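You operate a simulated robot arm through the tools that you are given. There is no shell and no other tool.

Carry out the task below with a simulated robot arm. There is one attempt and no reset: what you move stays moved.

## Task
Tip the peas into the small glass dish, lid it, nest yellow and teal bowls in the green one.
Fine: nearly all the peas; yellow bowl below, teal on top; the other bowls stay; hardly any spilt.

Only the result counts: the job must be done as asked and must still hold three seconds after the hand-in. Knocking over, shifting, dropping, spilling or breaking anything else fails it. Lids that push on must go on centred and level and be pressed home; caps that screw on are set level and turned clockwise until they are tight.

## Robot
A 7-joint arm with a two-finger parallel gripper, fixed in place. Base frame: the origin is on the floor under the middle of its stand, x ahead of it, y to its left, z up; the work surface is at about z = 900. Lengths are in mm, angles in degrees, forces in N, time in s.
With the tool pointing down near the work surface it reaches from about 340 to 760 mm from the base axis. Its first joint turns from -115.0 to 115.0 degrees. Payload 3.91 kg.
The TCP is the grasp point between the finger pads, 30 mm short of the fingertips. In the tool frame z runs along the fingers and y along their closing line. The gripper opens to 110 mm. The fingers are 20 mm wide and 10 mm thick; the gripper's body (48 by 112 mm) begins 55 mm behind the TCP.
Orientation is that of the tool frame in the base frame, as a unit quaternion [x, y, z, w]. With the fingers straight down and closing along the base's y, the tool's x points along the base's -x, its y along +y and its z along -z.

## Interface
- The arm moves only by the tool play_rows. Its argument "plan" is a list that holds one entry, the list of rows, each a list of 7 numbers: the shift along the tool's x, y, z in mm, then the turn, a rotation vector about the tool's x, y, z in rad, then the gripper command, from -1 (fully open) to 1 (shut), values between in proportion. In form: [[[tx, ty, tz, wx, wy, wz, grip], ...]]. A call has 1 to 20 rows; each row shifts and turns the commanded pose from where the row before left it, along the tool's axes as they then stand. Rows are played at 5 a second. More than 50 mm and 8.6 degrees between two rows, or a gripper value outside its range, and nothing of the call is played. A pose out of reach is approached as far as the arm can. The call stops where the force on the tool passes 40 N (or 10 N more than at its start, if that is more) or the arm is blocked; 0.2 s more then pass. The fingers move at their own pace (about 108 mm/s each) and stop on an object; they squeeze with about 33 N. The grip force told is the motor's: it shows also when the fingers shut on nothing. Time passes only in rows, and 0.2 s behind the last, so rows that do not move let the fingers close. The reply holds the time, the measured pose of the TCP, the force on the tool along the base axes, the opening and the grip force, in the units named above and with some noise, with the torque about the TCP (base axes, N m) and any sound that the robot's microphone picked up, and new pictures: "show" is both (left out), scene, wrist or none.
- Cameras (640 x 400 px; columns grow to the right, rows downward): "scene" is fixed at [400.1, -502.2, 1693.9]; the picture's right is [0.89, 0.46, 0.00], its down [0.38, -0.75, -0.54] and it looks along [-0.25, 0.48, -0.84] (base axes); focal length 224 px, centre (320, 200). "wrist" rides on the gripper at [72, 17, -103] in the tool frame; the picture's right is [-0.23, 0.97, 0.00], its down [-0.76, -0.18, -0.62] and it looks along [-0.61, -0.14, 0.78] (tool axes); focal length 222 px, centre (320, 200). There is no depth. A picture from a camera that has moved, and an enlarged one, comes with that camera's place and axes in the base frame and with its lens.
- move_column(by): slides the trunk up (or, below 0, down) by that many mm; the arm rides with it, the base frame stays. It gives what a move gives, with no picture.
- enlarge(camera, box): a new picture of the part [left, top, right, bottom] of that camera's present view, enlarged. It takes no simulated time.
- sign_off(): hands the job in; it is judged then, once.

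Places have to be worked out from the pictures, the camera data and where the tool is seen. Open the gripper and draw the arm clear of the work before you hand the job in, unless the task says otherwise.

The tools are called after "Request:" by a JSON object that holds its "api" and its "payload". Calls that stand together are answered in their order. play_rows: Moves the arm, as the interface text tells. Its arguments: {"type":"object","properties":{"plan":{"type":"array"},"show":{"type":"string","enum":["both","scene","wrist","none"]}},"required":["plan"]} The other tools are called the same way: move_column (by) moves the trunk up or down; enlarge (camera, box) takes an enlarged picture of a part of a camera's view; sign_off () hands the job in.

At the start:

```text
clock: 0.0
ee_pos: [317.6, 350.5, 1273.5]
tool_rot: [0.0, 1.0, 0.0, 0.0]
contact_force: [0.2, -0.4, 0.3]
wrist_torque: [0.03, -0.01, 0.02]
finger_gap: 110.0
grasp_force: 0.1
trunk travel left (down, up): [-825.0, 165.0]
```

scene: 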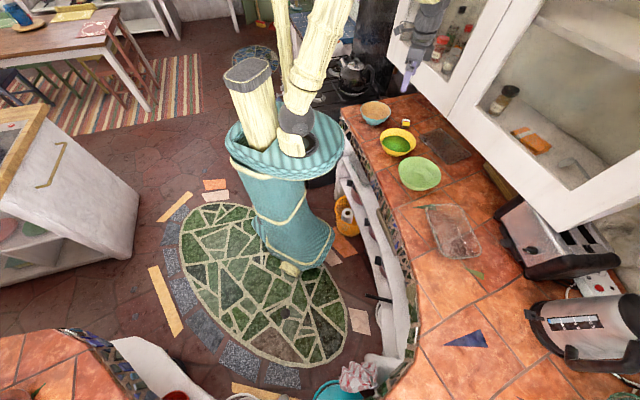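
wrist: 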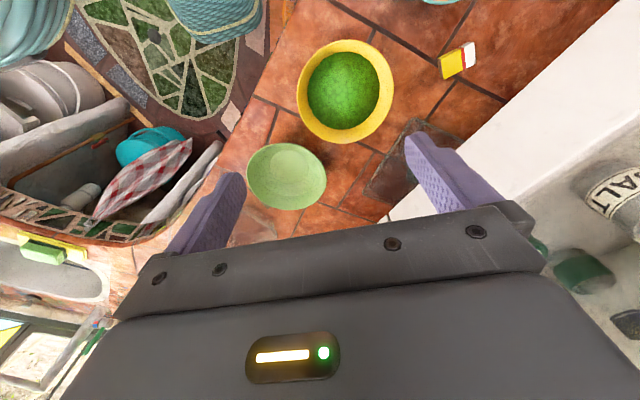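

I see the yellow bowl holding peas, a green bowl, a teal bowl and a glass dish on the counter. First I enlarge the views to locate everything.

Request:
{"api": "enlarge", "payload": {"camera": "scene", "box": [340, 80, 500, 180]}}

Request:
{"api": "enlarge", "payload": {"camera": "scene", "box": [380, 180, 540, 280]}}

Request:
{"api": "enlarge", "payload": {"camera": "wrist", "box": [200, 0, 520, 200]}}

```text
4.00 times, centred on (420, 130) of scene
camera zoom: at [400.1, -502.2, 1693.9], right [0.89, 0.46, 0.0], down [0.38, -0.75, -0.54], along [-0.25, 0.48, -0.84], focal length 897 px, centre (-80, 480)
```

zoom: 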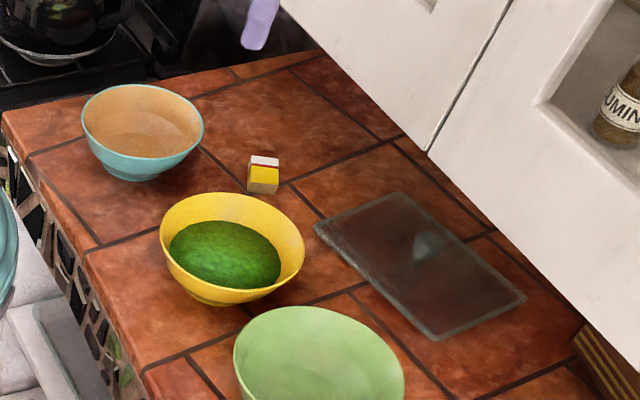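

```text
4.00 times, centred on (460, 230) of scene
camera zoom: at [400.1, -502.2, 1693.9], right [0.89, 0.46, 0.0], down [0.38, -0.75, -0.54], along [-0.25, 0.48, -0.84], focal length 897 px, centre (-240, 80)
```

zoom: 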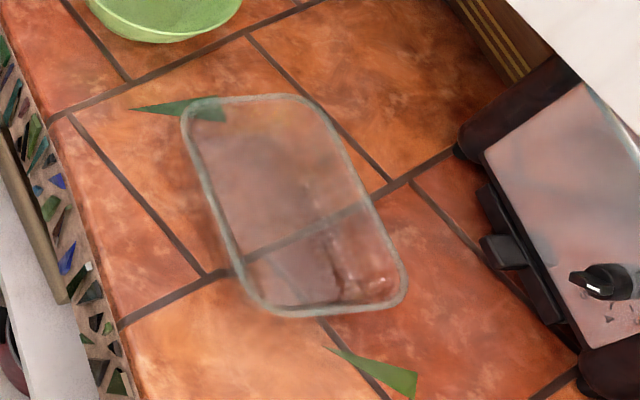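

```text
2.00 times, centred on (360, 100) of wrist
camera zoom: at [244.0, 366.9, 1376.5], right [0.23, 0.97, 0.0], down [0.76, -0.18, 0.62], along [0.61, -0.14, -0.78], focal length 444 px, centre (240, 400)
```

zoom: 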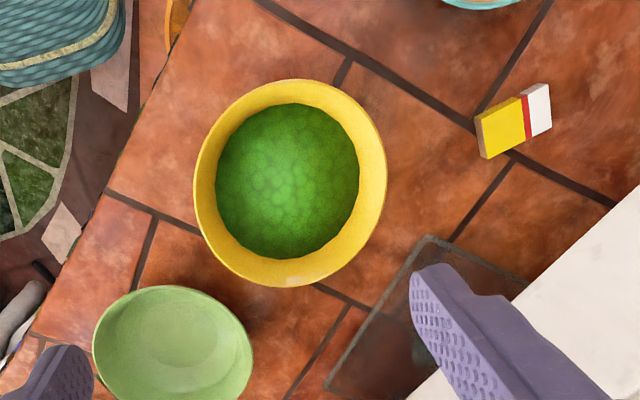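

The peas bowl is near (352, 390), the green bowl near (492, 237), teal near (183, 564), the dish near (670, 41). The lid, near (567, 521), seems partly under the wall cabinet. I turn the hand in place so that the wrist camera faces the lid and the cabinet.

Request:
{"api": "play_rows", "payload": {"plan": [[[0, 0, 0, 0, 0, -0.145, -1], [0, 0, 0, 0, 0, -0.145, -1], [0, 0, 0, 0, 0, -0.145, -1], [0, 0, 0, 0, 0, -0.145, -1], [0, 0, 0, 0, 0, -0.145, -1], [0, 0, 0, 0, 0, -0.145, -1], [0, 0, 0, 0, -0.13, 0, -1], [0, 0, 0, 0, -0.13, 0, -1], [0, 0, 0, 0, -0.13, 0, -1], [0, 0, 0, 0, -0.13, 0, -1], [0, 0, 0, 0, 0, 0, -1]]], "show": "both"}}

```text
clock: 2.4
ee_pos: [318.5, 350.5, 1273.3]
tool_rot: [-0.407, 0.876, 0.109, 0.234]
contact_force: [0.7, 0.4, 0.3]
wrist_torque: [-0.01, -0.01, 0.0]
finger_gap: 109.7
grasp_force: 0.1
trunk travel left (down, up): [-825.0, 165.0]
camera wrist: at [230.2, 273.5, 1326.5], right [-0.62, 0.78, 0.11], down [0.36, 0.15, 0.92], along [0.7, 0.61, -0.38], focal length 222 px, centre (320, 200)
```

scene: 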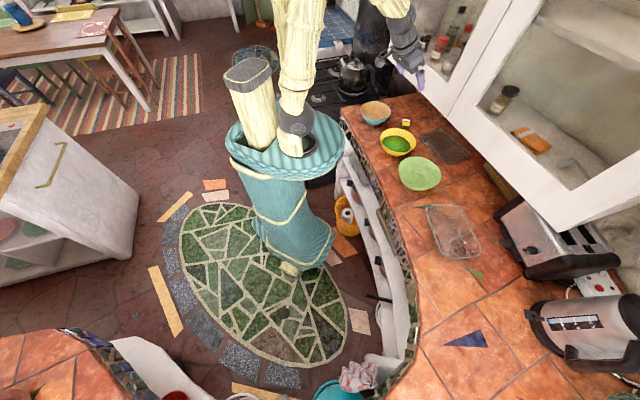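
wrist: 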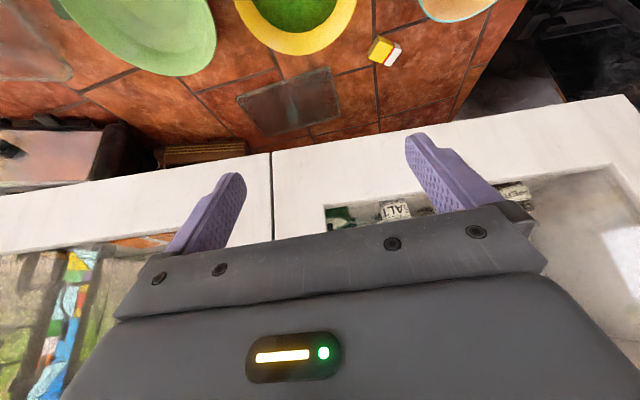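

The cabinet front and the lid beneath its edge are now visible. I enlarge both for measurement.

Request:
{"api": "enlarge", "payload": {"camera": "wrist", "box": [180, 40, 420, 190]}}

Request:
{"api": "enlarge", "payload": {"camera": "wrist", "box": [0, 0, 320, 200]}}

Request:
{"api": "enlarge", "payload": {"camera": "wrist", "box": [320, 0, 640, 200]}}

```text
2.67 times, centred on (300, 115) of wrist
camera zoom: at [230.2, 273.5, 1326.5], right [-0.62, 0.78, 0.11], down [0.36, 0.15, 0.92], along [0.7, 0.61, -0.38], focal length 592 px, centre (373, 427)
```

zoom: 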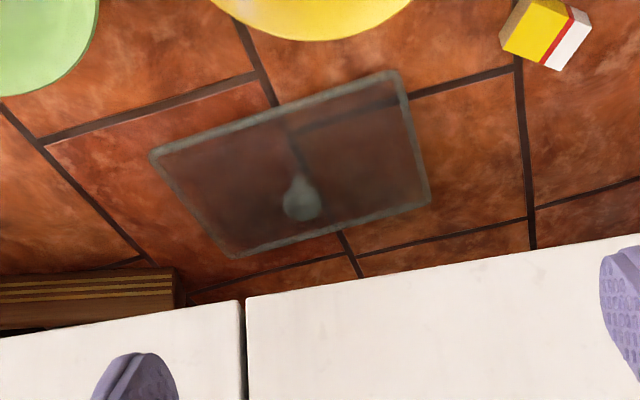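

```text
2.00 times, centred on (160, 100) of wrist
camera zoom: at [230.2, 273.5, 1326.5], right [-0.62, 0.78, 0.11], down [0.36, 0.15, 0.92], along [0.7, 0.61, -0.38], focal length 444 px, centre (640, 400)
```

zoom: 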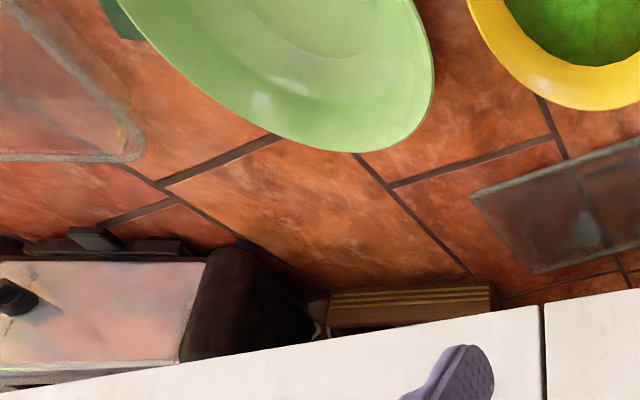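

```text
2.00 times, centred on (480, 100) of wrist
camera zoom: at [230.2, 273.5, 1326.5], right [-0.62, 0.78, 0.11], down [0.36, 0.15, 0.92], along [0.7, 0.61, -0.38], focal length 444 px, centre (0, 400)
```

zoom: 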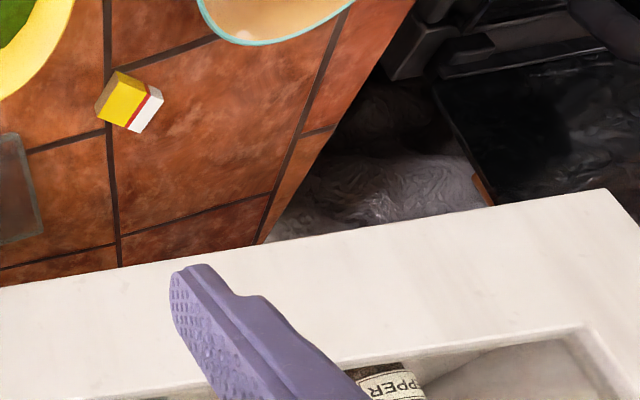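

The lid lies at z≈905 centred near (568, 519), its knob 25 mm higher, with a cabinet edge at z≈1088 in front of it. Now I lower the hand behind the yellow bowl for a side view of its wall profile and the peas level.

Request:
{"api": "play_rows", "payload": {"plan": [[[29.4, -0.2, 27.7, 0, 0, 0, -1], [29.4, -0.2, 27.7, 0, 0, 0, -1], [29.4, -0.2, 27.7, 0, 0, 0, -1], [29.4, -0.2, 27.7, 0, 0, 0, -1], [29.4, -0.2, 27.7, 0, 0, 0, -1], [29.4, -0.2, 27.7, 0, 0, 0, -1], [29.4, -0.2, 27.7, 0, 0, 0, -1], [0, 0, 0, 0, 0, 0, -1]]], "show": "both"}}

```text
clock: 4.2
ee_pos: [278.7, 306.5, 1000.5]
tool_rot: [-0.407, 0.876, 0.109, 0.233]
contact_force: [1.2, 0.0, 0.2]
wrist_torque: [0.02, 0.03, 0.02]
finger_gap: 110.0
grasp_force: 0.0
out of reach, approached as far as the arm can: row 5, 6, 7
trunk travel left (down, up): [-825.0, 165.0]
camera wrist: at [191.2, 229.7, 1053.5], right [-0.62, 0.78, 0.11], down [0.36, 0.15, 0.92], along [0.7, 0.61, -0.38], focal length 222 px, centre (320, 200)
```

scene: 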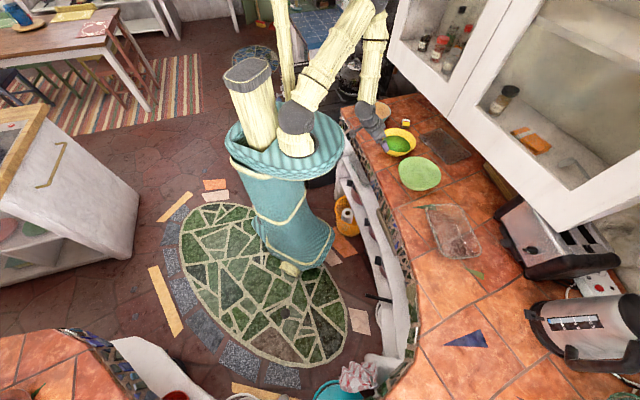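
wrist: 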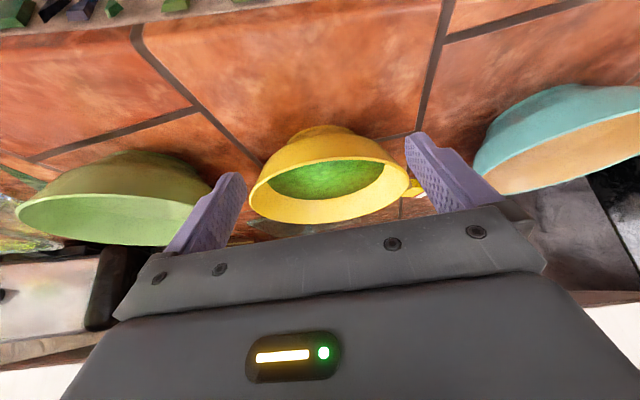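

The bowls' profiles show now. I enlarge each to read the wall slope and rim height.

Request:
{"api": "enlarge", "payload": {"camera": "wrist", "box": [230, 110, 430, 235]}}

Request:
{"api": "enlarge", "payload": {"camera": "wrist", "box": [0, 130, 240, 280]}}

Request:
{"api": "enlarge", "payload": {"camera": "wrist", "box": [420, 60, 640, 200]}}

```text
3.20 times, centred on (330, 172) of wrist
camera zoom: at [191.2, 229.7, 1053.5], right [-0.62, 0.78, 0.11], down [0.36, 0.15, 0.92], along [0.7, 0.61, -0.38], focal length 711 px, centre (288, 288)
```

zoom: 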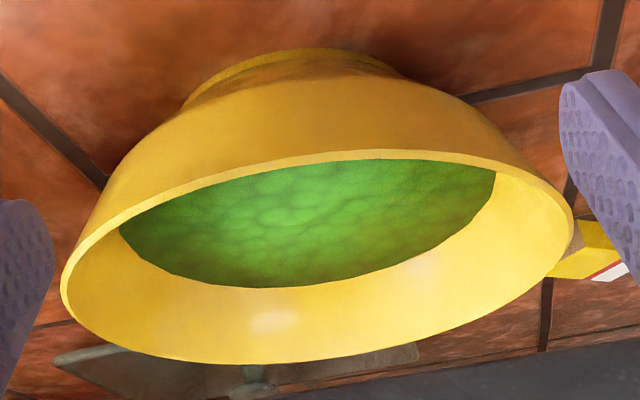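

```text
2.67 times, centred on (120, 205) of wrist
camera zoom: at [191.2, 229.7, 1053.5], right [-0.62, 0.78, 0.11], down [0.36, 0.15, 0.92], along [0.7, 0.61, -0.38], focal length 592 px, centre (853, 187)
```

zoom: 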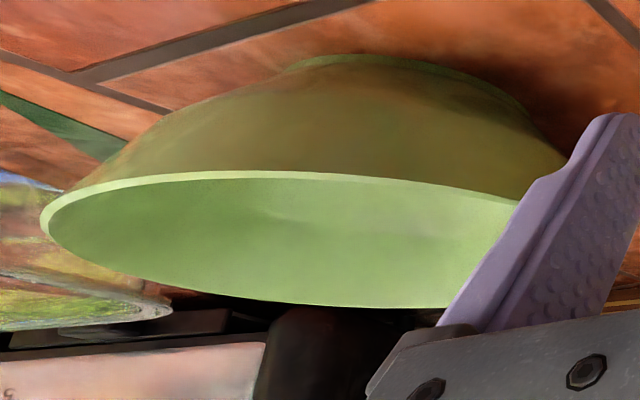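

```text
2.86 times, centred on (530, 130) of wrist
camera zoom: at [191.2, 229.7, 1053.5], right [-0.62, 0.78, 0.11], down [0.36, 0.15, 0.92], along [0.7, 0.61, -0.38], focal length 635 px, centre (-280, 400)
```

zoom: 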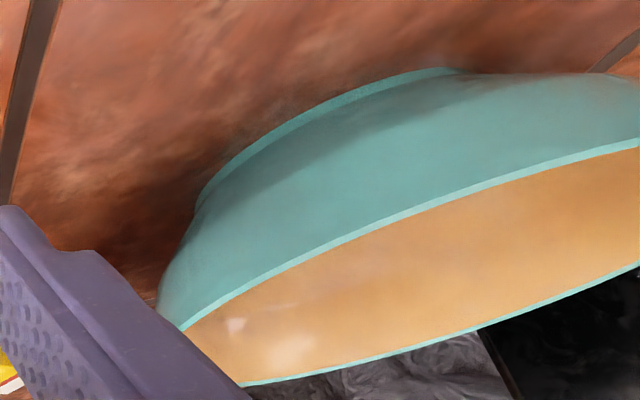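

Yellow's rim is at z≈951 with about a 27° wall slope near the rim, peas roughly 25 mm below the rim. I raise the hand, level it, and turn its closing line to the bowl's left-near side (azimuth 165°).

Request:
{"api": "play_rows", "payload": {"plan": [[[-24.9, 0, -43.3, 0, 0, 0, -1], [-24.9, 0, -43.3, 0, 0, 0, -1], [0, 0, 0, 0, 0.13, 0, -1], [0, 0, 0, 0, 0.13, 0, -1], [0, 0, 0, 0, 0.13, 0, -1], [0, 0, 0, 0, 0.1336, 0, -1], [0, 0, 0, 0, 0, -0.146, -1], [0, 0, 0, 0, 0, -0.146, -1], [0, 0, 0, 0, 0, -0.147, -1], [0, 0, 0, 0, 0, 0, -1]]], "show": "both"}}

```text
clock: 6.4
ee_pos: [281.5, 310.8, 1100.7]
tool_rot: [-0.61, 0.792, -0.001, -0.001]
contact_force: [-0.8, 0.0, -0.5]
wrist_torque: [-0.02, 0.0, 0.0]
finger_gap: 110.0
grasp_force: 0.1
out of reach, approached as far as the arm can: row 1
trunk travel left (down, up): [-825.0, 165.0]
camera wrist: at [246.5, 245.6, 1204.4], right [-0.88, 0.47, 0.0], down [0.37, 0.69, 0.62], along [0.29, 0.55, -0.78], focal length 222 px, centre (320, 200)
```

scene: 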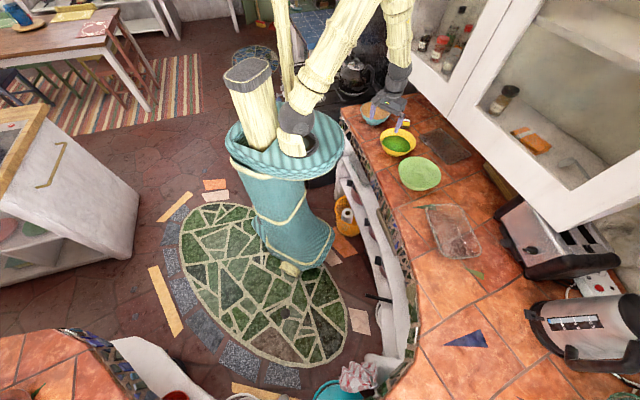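
wrist: 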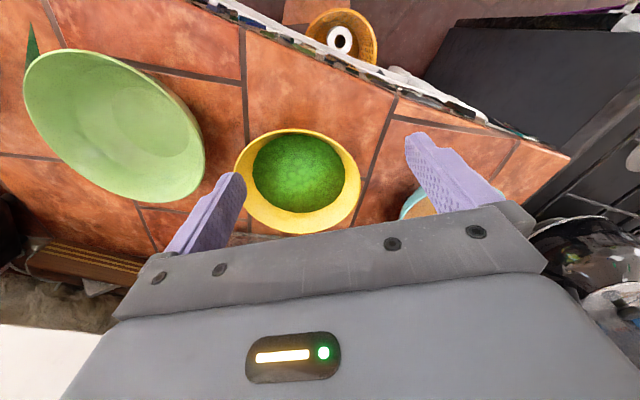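

The hand is level with its closing line along azimuth 165°. Yellow's centre re-measures at about (357, 387), rim z≈957. I move to a pre-grasp point above its left rim with the jaws at ~50 mm and tilt 27° to match the wall.

Request:
{"api": "play_rows", "payload": {"plan": [[[-31.1, 22.2, 24.1, 0, 0, 0, -0.4], [-31.1, 22.2, 24.1, 0, 0, 0, 0.09], [-31.2, 22.3, 24.2, 0, 0, 0, 0.09], [0, 0, 0, 0.118, 0, 0, 0.09], [0, 0, 0, 0.118, 0, 0, 0.09], [0, 0, 0, 0.118, 0, 0, 0.09], [0, 0, 0, 0.117, 0, 0, 0.09], [0, 0, 0, 0, 0, 0, 0.09]]], "show": "both"}}

```text
clock: 8.2
ee_pos: [242.3, 418.4, 1028.4]
tool_rot: [-0.592, 0.771, -0.186, 0.142]
contact_force: [-0.1, 0.0, 0.3]
wrist_torque: [0.02, -0.03, -0.01]
finger_gap: 50.2
grasp_force: 0.1
trunk travel left (down, up): [-825.0, 165.0]
camera wrist: at [162.5, 363.9, 1112.5], right [-0.78, 0.44, -0.44], down [0.08, 0.77, 0.63], along [0.62, 0.46, -0.63], focal length 222 px, centre (320, 200)
```

scene: 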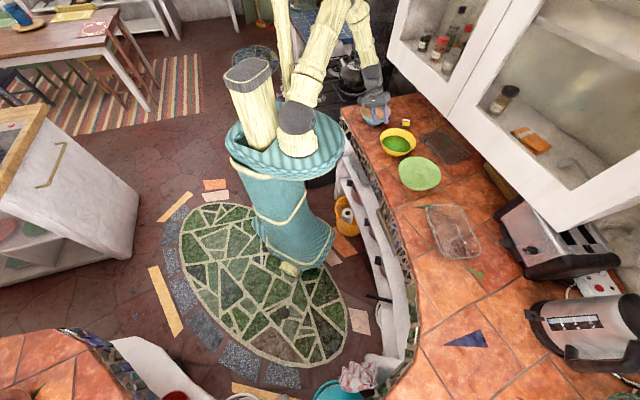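
wrist: 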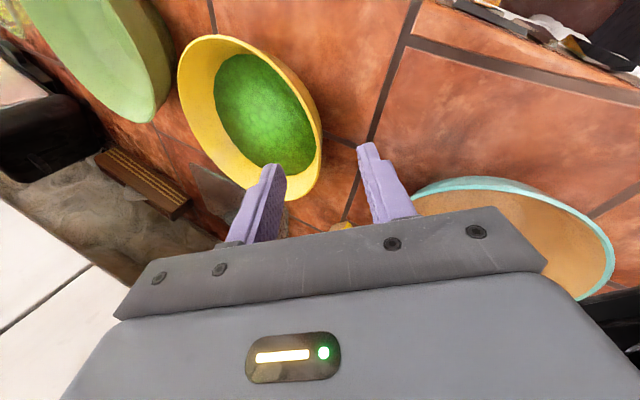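

The predicted grip point coincides with the bowl's right-hand rim edge in the wrist view, and the jaws straddle it. I advance 80 mm along the fingers, jaws still open.

Request:
{"api": "play_rows", "payload": {"plan": [[[0, 0, 25, 0, 0, 0, 0.09], [0, 0, 20, 0, 0, 0, 0.09], [0, 0, 20, 0, 0, 0, 0.09], [0, 0, 14, 0, 0, 0, 0.09], [0, 0, 0, 0, 0, 0, 0.09]]], "show": "both"}}

Request:
{"api": "enlarge", "payload": {"camera": "wrist", "box": [160, 20, 420, 220]}}

```text
clock: 9.4
ee_pos: [276.0, 407.5, 959.3]
tool_rot: [-0.592, 0.771, -0.187, 0.14]
contact_force: [0.5, -0.6, -0.1]
wrist_torque: [0.0, 0.0, -0.01]
finger_gap: 50.1
grasp_force: 0.1
trunk travel left (down, up): [-825.0, 165.0]
camera wrist: at [196.7, 354.2, 1041.6], right [-0.78, 0.44, -0.44], down [0.08, 0.77, 0.63], along [0.62, 0.46, -0.63], focal length 222 px, centre (320, 200)
```

scene: 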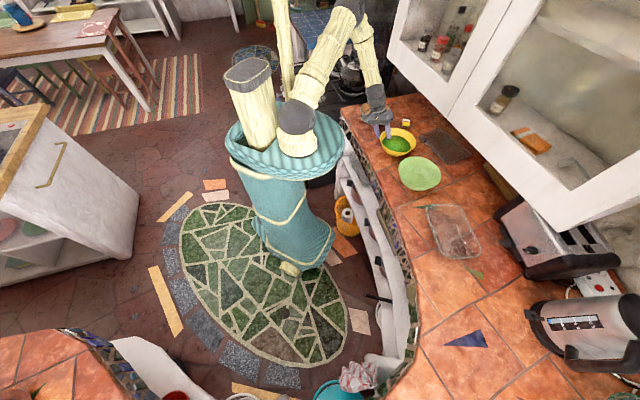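
wrist: 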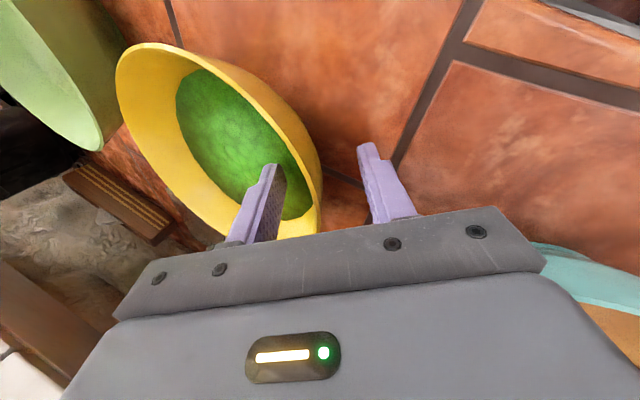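

```text
2.00 times, centred on (290, 120) of wrist
camera zoom: at [196.7, 354.2, 1041.6], right [-0.78, 0.44, -0.44], down [0.08, 0.77, 0.63], along [0.62, 0.46, -0.63], focal length 444 px, centre (380, 360)
```

zoom: 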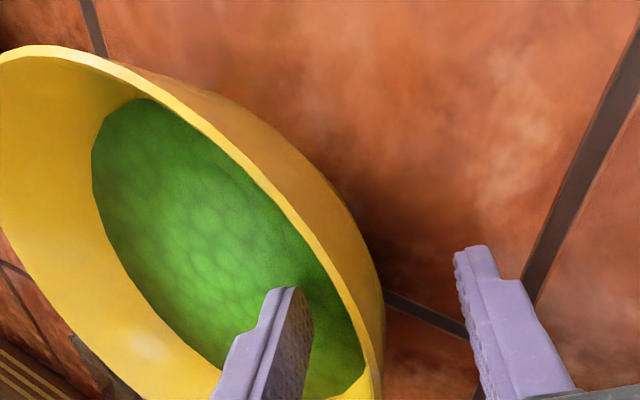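

The wall passes between the jaws, near their midpoint, with no contact force. I close the gripper on the wall.

Request:
{"api": "play_rows", "payload": {"plan": [[[0, 0, 0, 0, 0, 0, 0.6], [0, 0, 0, 0, 0, 0, 1], [0, 0, 0, 0, 0, 0, 1], [0, 0, 0, 0, 0, 0, 1], [0, 0, 0, 0, 0, 0, 1]]], "show": "both"}}

Request:
{"api": "enlarge", "payload": {"camera": "wrist", "box": [100, 20, 420, 220]}}

```text
clock: 10.6
ee_pos: [276.7, 408.6, 958.7]
tool_rot: [-0.591, 0.772, -0.185, 0.142]
contact_force: [6.7, 0.1, 12.9]
wrist_torque: [-0.27, -1.33, 0.08]
finger_gap: 5.1
grasp_force: 32.4
trunk travel left (down, up): [-825.0, 165.0]
camera wrist: at [197.3, 353.8, 1042.5], right [-0.78, 0.44, -0.44], down [0.08, 0.77, 0.63], along [0.62, 0.46, -0.63], focal length 222 px, centre (320, 200)
```

scene: 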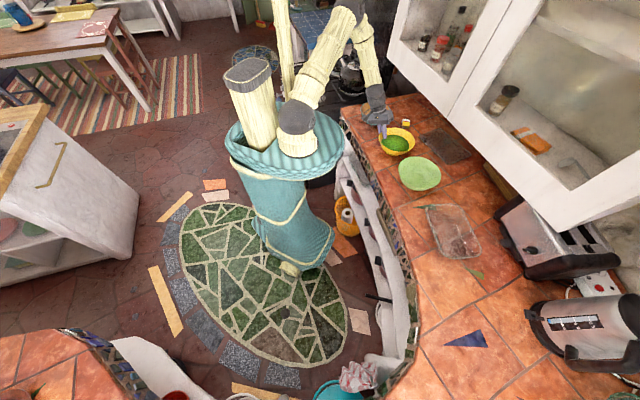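
wrist: 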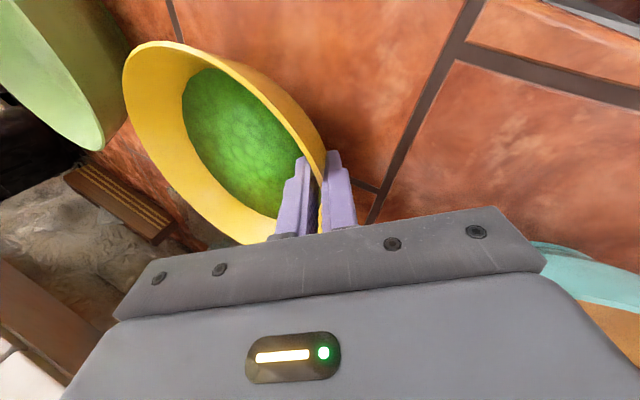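

```text
2.00 times, centred on (260, 120) of wrist
camera zoom: at [197.3, 353.8, 1042.5], right [-0.78, 0.44, -0.44], down [0.08, 0.77, 0.63], along [0.62, 0.46, -0.63], focal length 444 px, centre (440, 360)
```

zoom: 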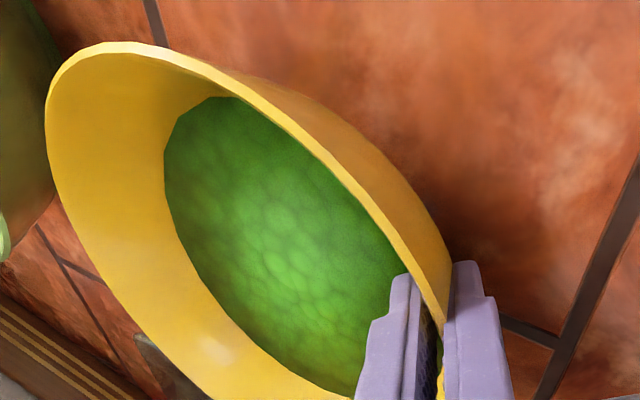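

The wall is held (gap 5.1 mm), but a 1.3 N m torque and 13 N upward show the fingers are less inclined than the wall. I tilt the hand a little further toward the bowl to relieve it before lifting.

Request:
{"api": "play_rows", "payload": {"plan": [[[0, 0, 0, 0.03, 0, 0, 1], [0, 0, 0, 0.03, 0, 0, 1], [0, 0, 0, 0, 0, 0, 1]]], "show": "wrist"}}

```text
clock: 11.4
ee_pos: [274.5, 407.9, 956.9]
tool_rot: [-0.588, 0.765, -0.208, 0.158]
contact_force: [0.4, -0.3, 2.9]
wrist_torque: [0.0, 0.09, -0.04]
finger_gap: 3.9
grasp_force: 32.7
trunk travel left (down, up): [-825.0, 165.0]
camera wrist: at [190.8, 355.5, 1038.1], right [-0.75, 0.43, -0.49], down [0.04, 0.78, 0.63], along [0.66, 0.45, -0.61], focal length 222 px, centre (320, 200)
```

wrist: 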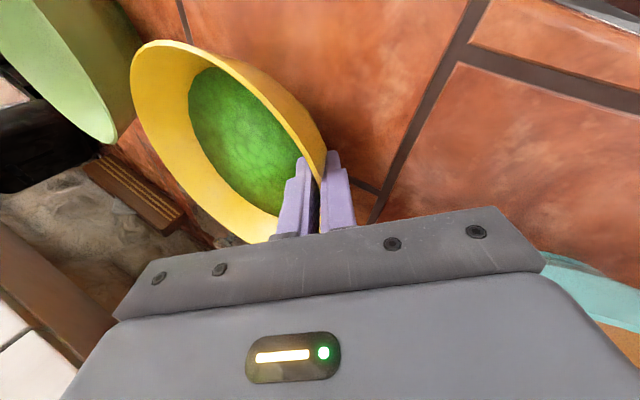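

Torque is now nearly zero and the gap 3.9 mm, so the fingers lie flat on the wall. I lift a few millimetres to test the hold.

Request:
{"api": "play_rows", "payload": {"plan": [[[0, -2, -3.5, 0, 0, 0, 1], [0, -2, -3.5, 0, 0, 0, 1], [0, -2, -3.5, 0, 0, 0, 1], [0, 0, 0, 0, 0, 0, 1]]], "show": "both"}}

Request:
{"api": "enlarge", "payload": {"camera": "wrist", "box": [100, 20, 420, 220]}}

Request:
{"api": "enlarge", "payload": {"camera": "scene", "box": [340, 90, 460, 165]}}

```text
clock: 12.4
ee_pos: [276.0, 409.0, 969.0]
tool_rot: [-0.588, 0.765, -0.209, 0.159]
contact_force: [0.6, -0.1, 1.0]
wrist_torque: [0.06, 0.32, -0.01]
finger_gap: 3.1
grasp_force: 32.9
trunk travel left (down, up): [-825.0, 165.0]
camera wrist: at [191.8, 356.4, 1050.3], right [-0.75, 0.44, -0.49], down [0.04, 0.78, 0.62], along [0.66, 0.45, -0.61], focal length 222 px, centre (320, 200)
```

scene: 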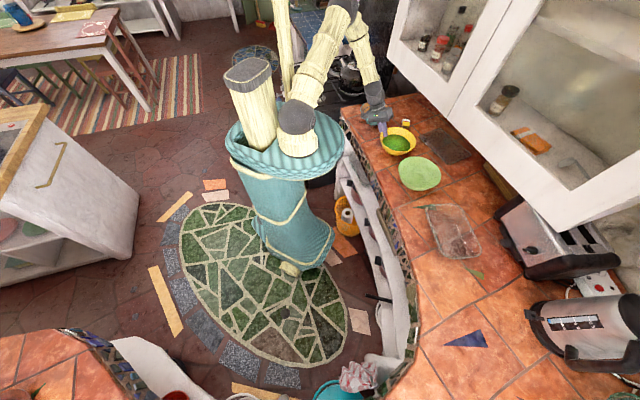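
wrist: 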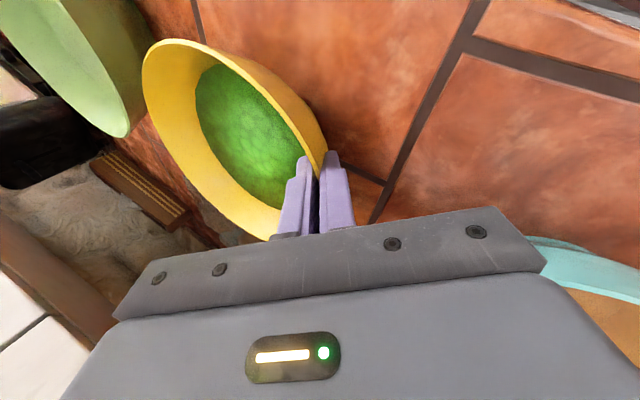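

```text
2.00 times, centred on (260, 120) of wrist
camera zoom: at [191.8, 356.4, 1050.3], right [-0.75, 0.44, -0.49], down [0.04, 0.78, 0.62], along [0.66, 0.45, -0.61], focal length 444 px, centre (440, 360)
```

zoom: 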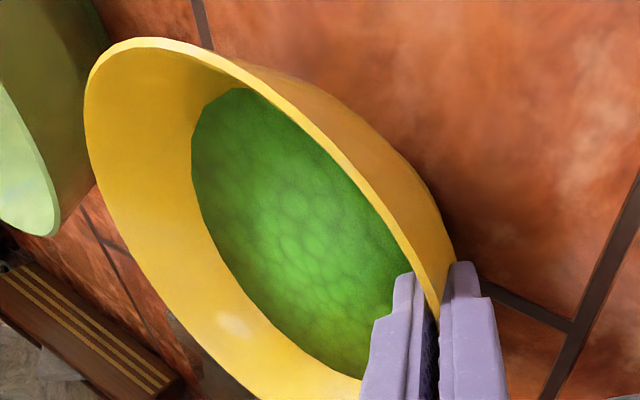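

```text
5.33 times, centred on (400, 128) of scene
camera zoom: at [400.1, -502.2, 1693.9], right [0.89, 0.46, 0.0], down [0.38, -0.75, -0.54], along [-0.25, 0.48, -0.84], focal length 1196 px, centre (-107, 587)
```

zoom: 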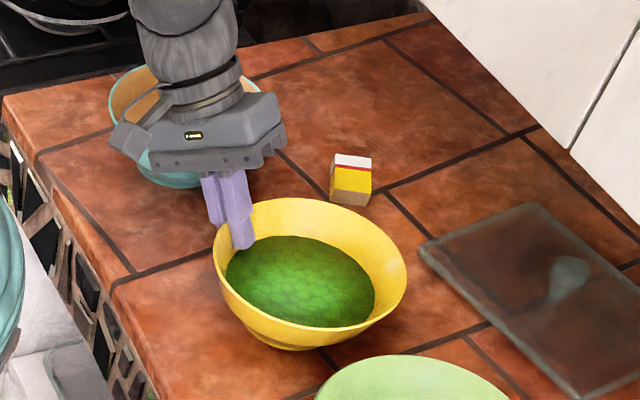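

The torque of +0.32 N m fits a hanging weight of about 4 N, and the bowl looks level. I lift another 20 mm to confirm that it hangs free and level.

Request:
{"api": "play_rows", "payload": {"plan": [[[0, -2.5, -4.3, 0, 0, 0, 1], [0, -2.5, -4.3, 0, 0, 0, 1], [0, -2.5, -4.3, 0, 0, 0, 1], [0, -2.5, -4.3, 0, 0, 0, 1], [0, 0, 0, 0, 0, 0, 1]]], "show": "both"}}

Request:
{"api": "enlarge", "payload": {"camera": "scene", "box": [340, 90, 460, 165]}}

Request:
{"api": "enlarge", "payload": {"camera": "wrist", "box": [100, 20, 420, 220]}}

```text
clock: 13.6
ee_pos: [274.5, 409.8, 991.1]
tool_rot: [-0.587, 0.766, -0.209, 0.158]
contact_force: [0.4, 0.8, -4.1]
wrist_torque: [0.11, 0.33, 0.0]
finger_gap: 4.0
grasp_force: 33.6
trunk travel left (down, up): [-825.0, 165.0]
camera wrist: at [191.8, 356.2, 1070.5], right [-0.75, 0.44, -0.49], down [0.04, 0.78, 0.62], along [0.66, 0.45, -0.61], focal length 222 px, centre (320, 200)
```

scene: 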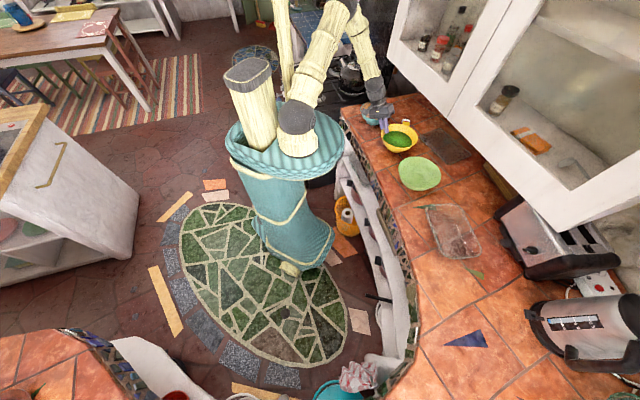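
wrist: 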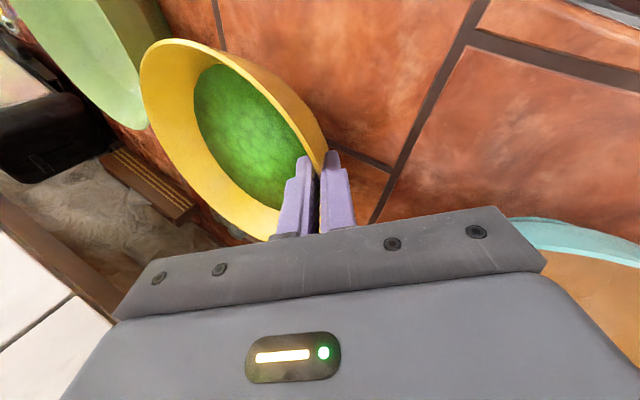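

```text
5.33 times, centred on (400, 128) of scene
camera zoom: at [400.1, -502.2, 1693.9], right [0.89, 0.46, 0.0], down [0.38, -0.75, -0.54], along [-0.25, 0.48, -0.84], focal length 1196 px, centre (-107, 587)
```

zoom: 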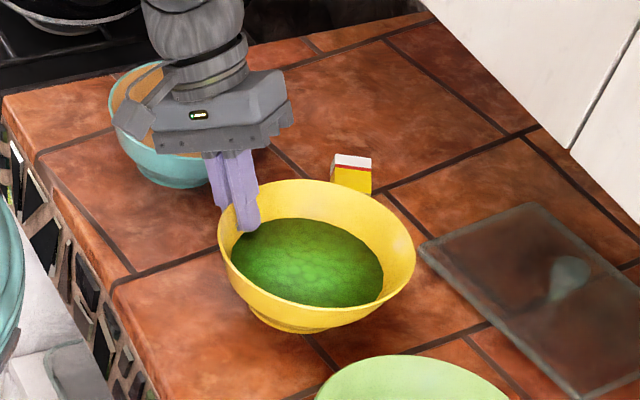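

```text
2.00 times, centred on (260, 120) of wrist
camera zoom: at [191.8, 356.2, 1070.5], right [-0.75, 0.44, -0.49], down [0.04, 0.78, 0.62], along [0.66, 0.45, -0.61], focal length 444 px, centre (440, 360)
```

zoom: 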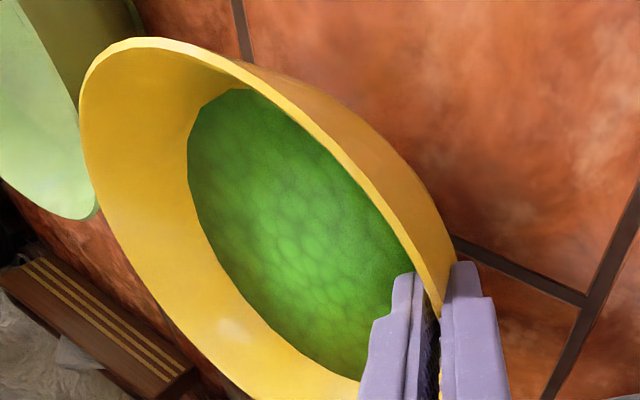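

The bowl hangs free (4.1 N) and level within a few degrees. I lift 100 mm more, correcting the slight droop by 3.4°.

Request:
{"api": "play_rows", "payload": {"plan": [[[0, -8, -13, 0, 0, 0, 1], [0, -12, -20.5, 0.02, 0, 0, 1], [0, -13, -22, 0.02, 0, 0, 1], [0, -12, -19, 0.02, 0, 0, 1], [0, -8, -12, 0, 0, 0, 1], [0, 0, 0, 0, 0, 0, 1]]], "show": "both"}}

Request:
{"api": "enlarge", "payload": {"camera": "scene", "box": [340, 80, 460, 155]}}

```text
clock: 15.0
ee_pos: [274.9, 409.0, 1091.1]
tool_rot: [-0.582, 0.759, -0.231, 0.175]
contact_force: [-0.4, 0.1, -4.5]
wrist_torque: [0.1, 0.31, 0.0]
finger_gap: 4.1
grasp_force: 33.2
trunk travel left (down, up): [-825.0, 165.0]
camera wrist: at [187.1, 357.6, 1167.8], right [-0.72, 0.43, -0.54], down [0.0, 0.79, 0.61], along [0.69, 0.44, -0.57], focal length 222 px, centre (320, 200)
```

scene: 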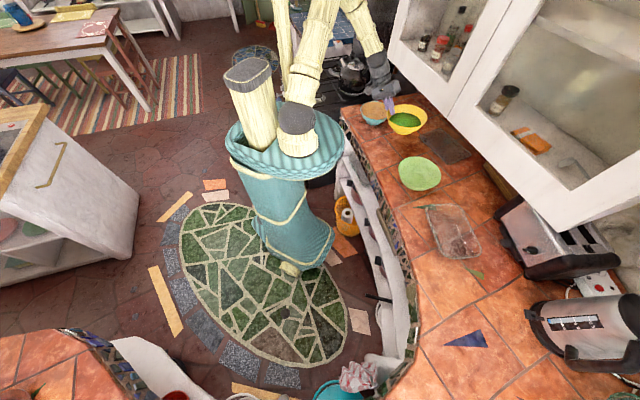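
wrist: 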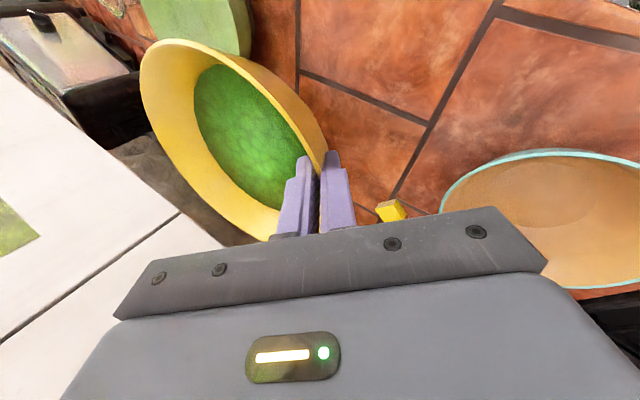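

```text
5.33 times, centred on (400, 118) of scene
camera zoom: at [400.1, -502.2, 1693.9], right [0.89, 0.46, 0.0], down [0.38, -0.75, -0.54], along [-0.25, 0.48, -0.84], focal length 1196 px, centre (-107, 640)
```

zoom: 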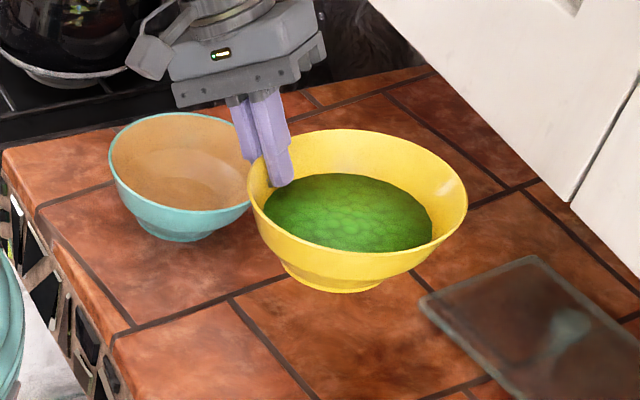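

The bowl rides level and steady. I swing it around the base axis by 42° towards the dish, keeping its height and attitude.

Request:
{"api": "play_rows", "payload": {"plan": [[[5.08, -11.77, 7.87, -0.0001, 0.0169, 0.0253, 1], [10.58, -23.42, 15.65, -0.0002, 0.0339, 0.0507, 1], [10.58, -23.42, 15.65, -0.0002, 0.0339, 0.0507, 1], [10.58, -23.42, 15.65, -0.0002, 0.0339, 0.0507, 1], [10.58, -23.42, 15.65, -0.0002, 0.0339, 0.0507, 1], [10.58, -23.42, 15.65, -0.0002, 0.0339, 0.0507, 1], [10.58, -23.42, 15.65, -0.0002, 0.0339, 0.0507, 1], [10.58, -23.42, 15.65, -0.0002, 0.0339, 0.0507, 1], [10.58, -23.42, 15.65, -0.0002, 0.0339, 0.0507, 1], [10.58, -23.42, 15.65, -0.0002, 0.0339, 0.0507, 1], [10.58, -23.42, 15.65, -0.0002, 0.0339, 0.0507, 1], [10.58, -23.42, 15.65, -0.0002, 0.0339, 0.0507, 1], [5.08, -11.77, 7.87, -0.0001, 0.0169, 0.0253, 1], [0, 0, 0, 0, 0, 0, 1]]], "show": "both"}}

Request:
{"api": "enlarge", "payload": {"camera": "wrist", "box": [0, 0, 320, 200]}}

Request:
{"api": "enlarge", "payload": {"camera": "scene", "box": [380, 140, 540, 280]}}

```text
clock: 18.0
ee_pos: [480.3, 120.1, 1092.5]
tool_rot: [-0.273, 0.917, -0.279, 0.081]
contact_force: [0.0, 0.7, -3.3]
wrist_torque: [0.27, 0.14, -0.03]
finger_gap: 3.6
grasp_force: 32.9
trunk travel left (down, up): [-825.0, 165.0]
camera wrist: at [379.6, 140.7, 1168.4], right [-0.25, 0.8, -0.54], down [0.53, 0.58, 0.61], along [0.81, -0.13, -0.57], focal length 222 px, centre (320, 200)
```

scene: 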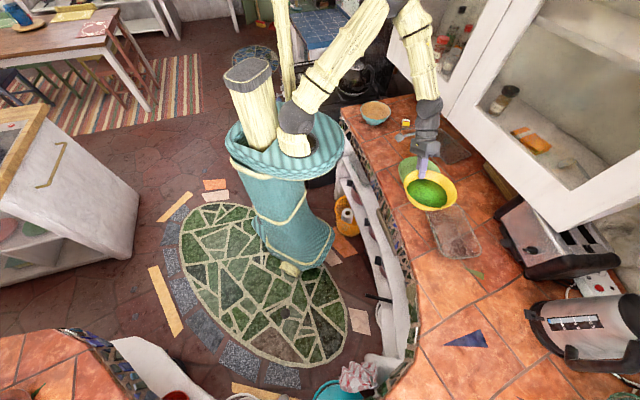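
wrist: 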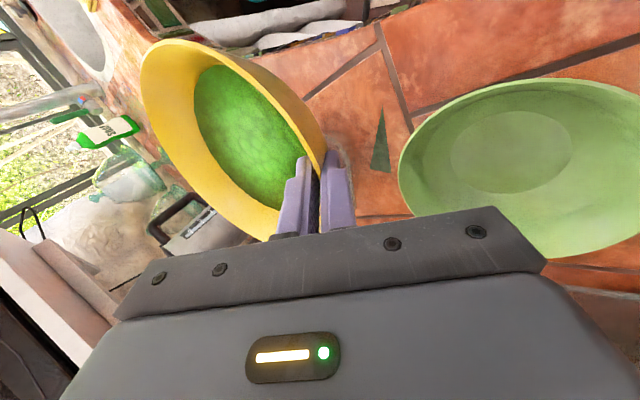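

```text
2.00 times, centred on (160, 100) of wrist
camera zoom: at [379.6, 140.7, 1168.4], right [-0.25, 0.8, -0.54], down [0.53, 0.58, 0.61], along [0.81, -0.13, -0.57], focal length 444 px, centre (640, 400)
```

zoom: 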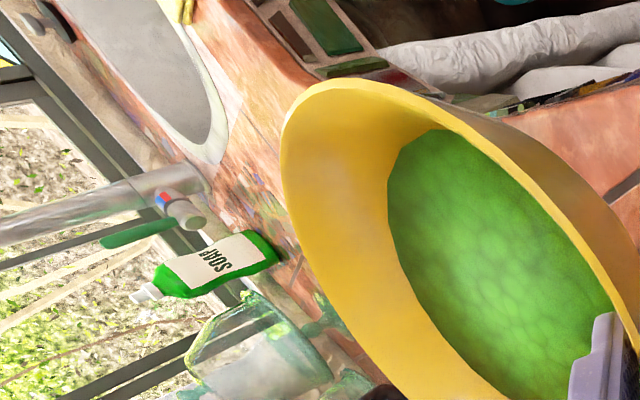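

```text
2.86 times, centred on (460, 210) of scene
camera zoom: at [400.1, -502.2, 1693.9], right [0.89, 0.46, 0.0], down [0.38, -0.75, -0.54], along [-0.25, 0.48, -0.84], focal length 641 px, centre (-80, 171)
```

zoom: 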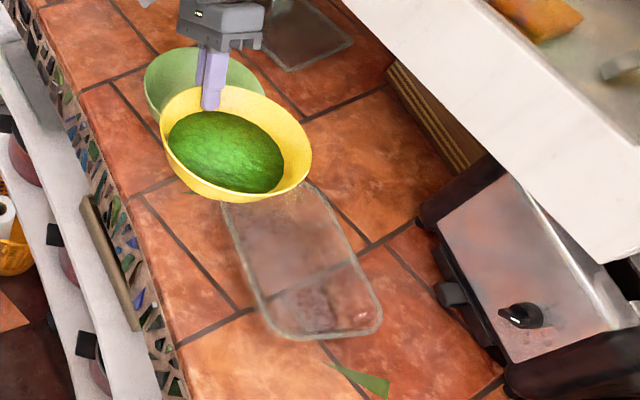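

The bowl is beside the dish now, still level. I enlarge the scene view of the dish and of the area near the teal bowl, where something grey appeared.

Request:
{"api": "enlarge", "payload": {"camera": "scene", "box": [415, 195, 495, 265]}}

Request:
{"api": "enlarge", "payload": {"camera": "scene", "box": [345, 85, 465, 165]}}

```text
5.71 times, centred on (455, 230) of scene
camera zoom: at [400.1, -502.2, 1693.9], right [0.89, 0.46, 0.0], down [0.38, -0.75, -0.54], along [-0.25, 0.48, -0.84], focal length 1281 px, centre (-451, 29)
```

zoom: 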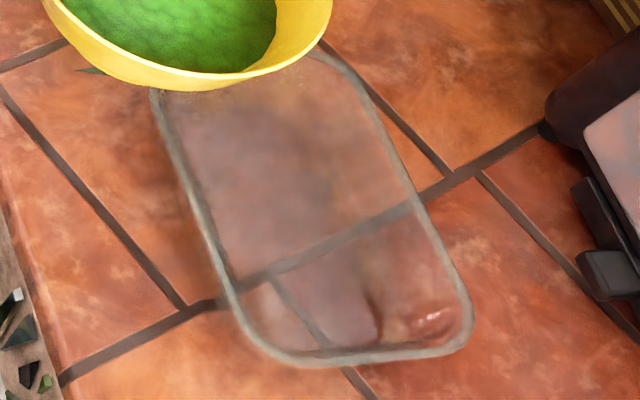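

```text
5.00 times, centred on (405, 125) of scene
camera zoom: at [400.1, -502.2, 1693.9], right [0.89, 0.46, 0.0], down [0.38, -0.75, -0.54], along [-0.25, 0.48, -0.84], focal length 1121 px, centre (-105, 575)
```

zoom: 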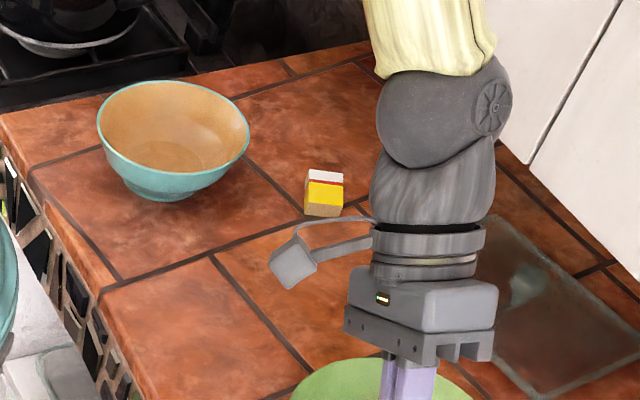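

The dish's rim centre works out at about (666, 36), long axis along azimuth −58°. I carry the bowl over it, lowering 87 mm and pre-tilting about 21° — well short of spilling.

Request:
{"api": "play_rows", "payload": {"plan": [[[-17, -3.4, 8, 0, 0, 0, 1], [-34.24, -6.86, 15.91, 0, -0.0508, 0.034, 1], [-33.28, -5.71, 17.63, 0, -0.0508, 0.034, 1], [-32.2, -4.59, 19.3, 0, -0.0508, 0.034, 1], [-31.0, -3.51, 20.92, 0, -0.0508, 0.034, 1], [-27, -2.3, 20.5, 0, -0.0508, 0.034, 1], [-14, -0.7, 12, 0, -0.0508, 0.034, 1], [0, 0, 0, 0, 0, 0, 1]]], "show": "both"}}

Request:
{"api": "enlarge", "payload": {"camera": "scene", "box": [400, 150, 540, 270]}}

```text
clock: 19.8
ee_pos: [693.9, 156.0, 1035.1]
tool_rot: [-0.218, 0.917, -0.224, 0.248]
contact_force: [-0.7, 0.2, -3.7]
wrist_torque: [0.28, 0.23, 0.01]
finger_gap: 3.9
grasp_force: 33.3
trunk travel left (down, up): [-825.0, 165.0]
camera wrist: at [573.7, 163.9, 1080.6], right [-0.1, 0.9, -0.42], down [0.3, 0.44, 0.85], along [0.95, -0.04, -0.32], focal length 222 px, centre (320, 200)
```

scene: 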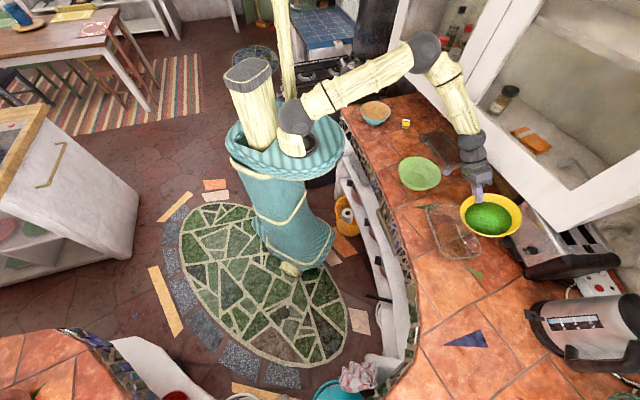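
wrist: 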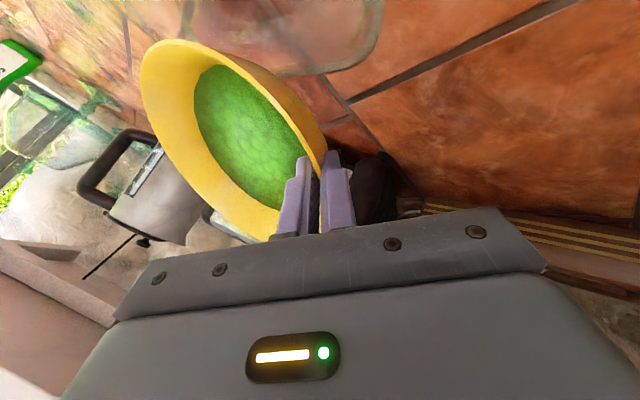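

```text
3.33 times, centred on (470, 210) of scene
camera zoom: at [400.1, -502.2, 1693.9], right [0.89, 0.46, 0.0], down [0.38, -0.75, -0.54], along [-0.25, 0.48, -0.84], focal length 747 px, centre (-180, 167)
```

zoom: 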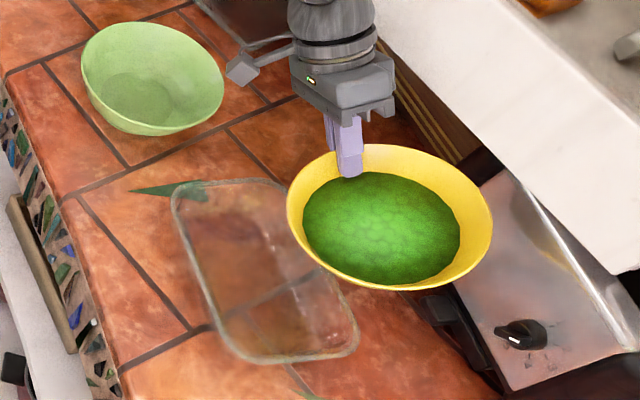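

The lip now sits at about (674, 42, 1005), just past the dish's centre line, and the peas are still well inside. I enlarge the wrist view to measure the dish rim's height.

Request:
{"api": "enlarge", "payload": {"camera": "wrist", "box": [200, 0, 440, 120]}}

Request:
{"api": "enlarge", "payload": {"camera": "scene", "box": [420, 195, 500, 255]}}

```text
2.67 times, centred on (320, 60) of wrist
camera zoom: at [573.7, 163.9, 1080.6], right [-0.1, 0.9, -0.42], down [0.3, 0.44, 0.85], along [0.95, -0.04, -0.32], focal length 592 px, centre (320, 573)
```

zoom: 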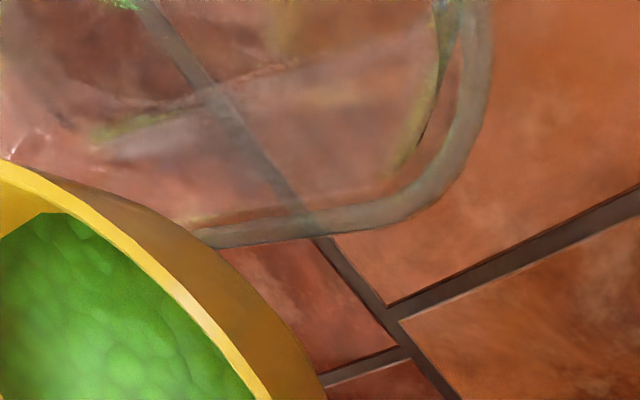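

```text
6.67 times, centred on (460, 225) of scene
camera zoom: at [400.1, -502.2, 1693.9], right [0.89, 0.46, 0.0], down [0.38, -0.75, -0.54], along [-0.25, 0.48, -0.84], focal length 1495 px, centre (-613, 33)
```

zoom: 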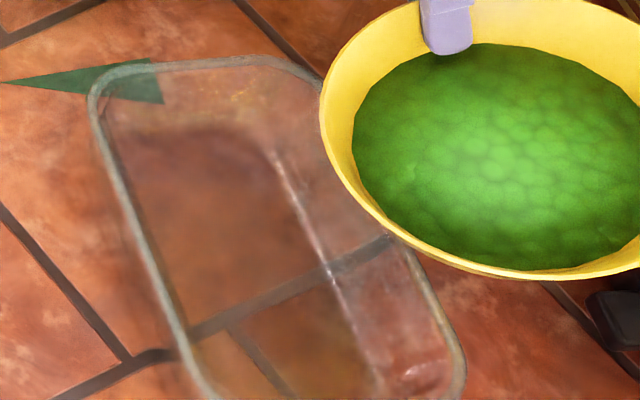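

The dish rim comes out at z≈946. I keep tilting about the lip while lowering it towards z≈970, stopping at about 37° to check where the peas stand.

Request:
{"api": "play_rows", "payload": {"plan": [[[0.62, 0.01, 0.01, 0, -0.058, 0.0388, 1], [1.03, -0.02, -0.03, 0, -0.058, 0.0388, 1], [1.44, -0.05, -0.08, 0, -0.058, 0.0388, 1], [1.85, -0.11, -0.17, 0, -0.058, 0.0388, 1], [0, 0, 0, 0, 0, 0, 1]]], "show": "both"}}

Request:
{"api": "enlarge", "payload": {"camera": "scene", "box": [400, 150, 540, 270]}}

Request:
{"api": "enlarge", "payload": {"camera": "wrist", "box": [100, 0, 420, 200]}}

```text
clock: 21.0
ee_pos: [688.8, 154.4, 1032.0]
tool_rot: [-0.17, 0.896, -0.177, 0.369]
contact_force: [0.2, 0.4, -4.8]
wrist_torque: [0.25, 0.29, 0.01]
finger_gap: 3.9
grasp_force: 32.7
trunk travel left (down, up): [-825.0, 165.0]
camera wrist: at [562.3, 157.0, 1050.0], right [-0.02, 0.95, -0.3], down [0.09, 0.3, 0.95], along [1.0, -0.01, -0.09], focal length 222 px, centre (320, 200)
```

scene: 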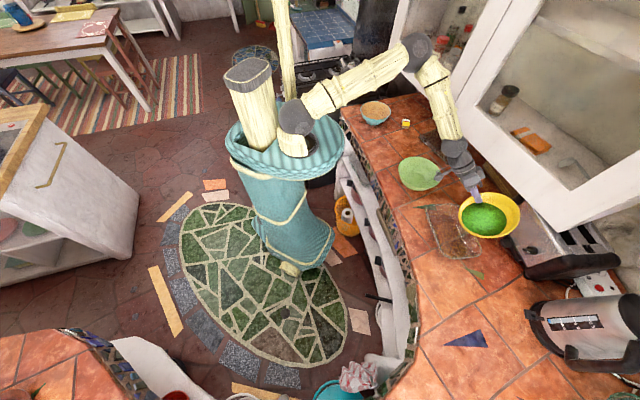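
wrist: 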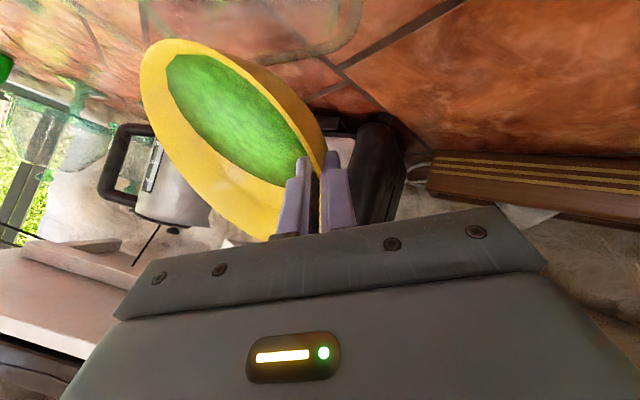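

```text
3.33 times, centred on (470, 210) of scene
camera zoom: at [400.1, -502.2, 1693.9], right [0.89, 0.46, 0.0], down [0.38, -0.75, -0.54], along [-0.25, 0.48, -0.84], focal length 747 px, centre (-180, 167)
```

zoom: 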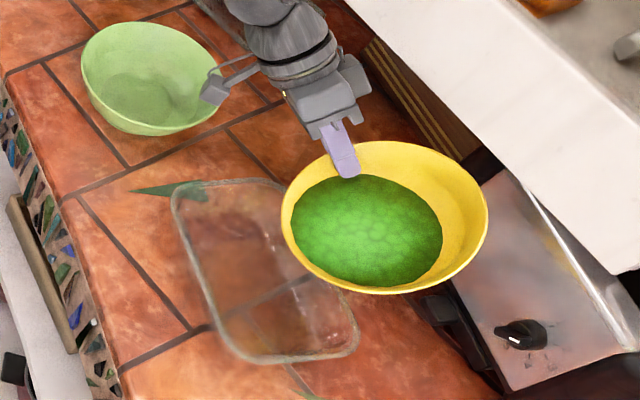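

```text
2.00 times, centred on (260, 100) of wrist
camera zoom: at [562.3, 157.0, 1050.0], right [-0.02, 0.95, -0.3], down [0.09, 0.3, 0.95], along [1.0, -0.01, -0.09], focal length 444 px, centre (440, 400)
```

zoom: 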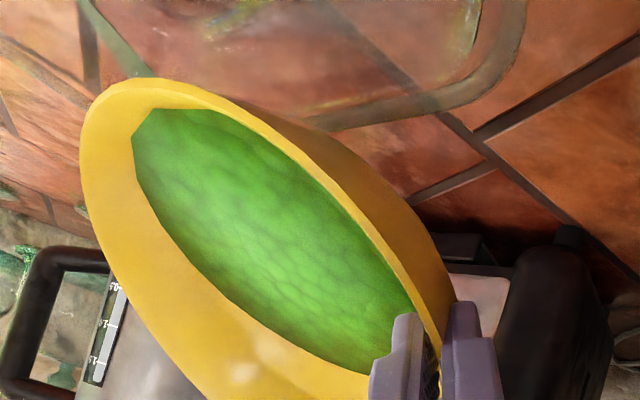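

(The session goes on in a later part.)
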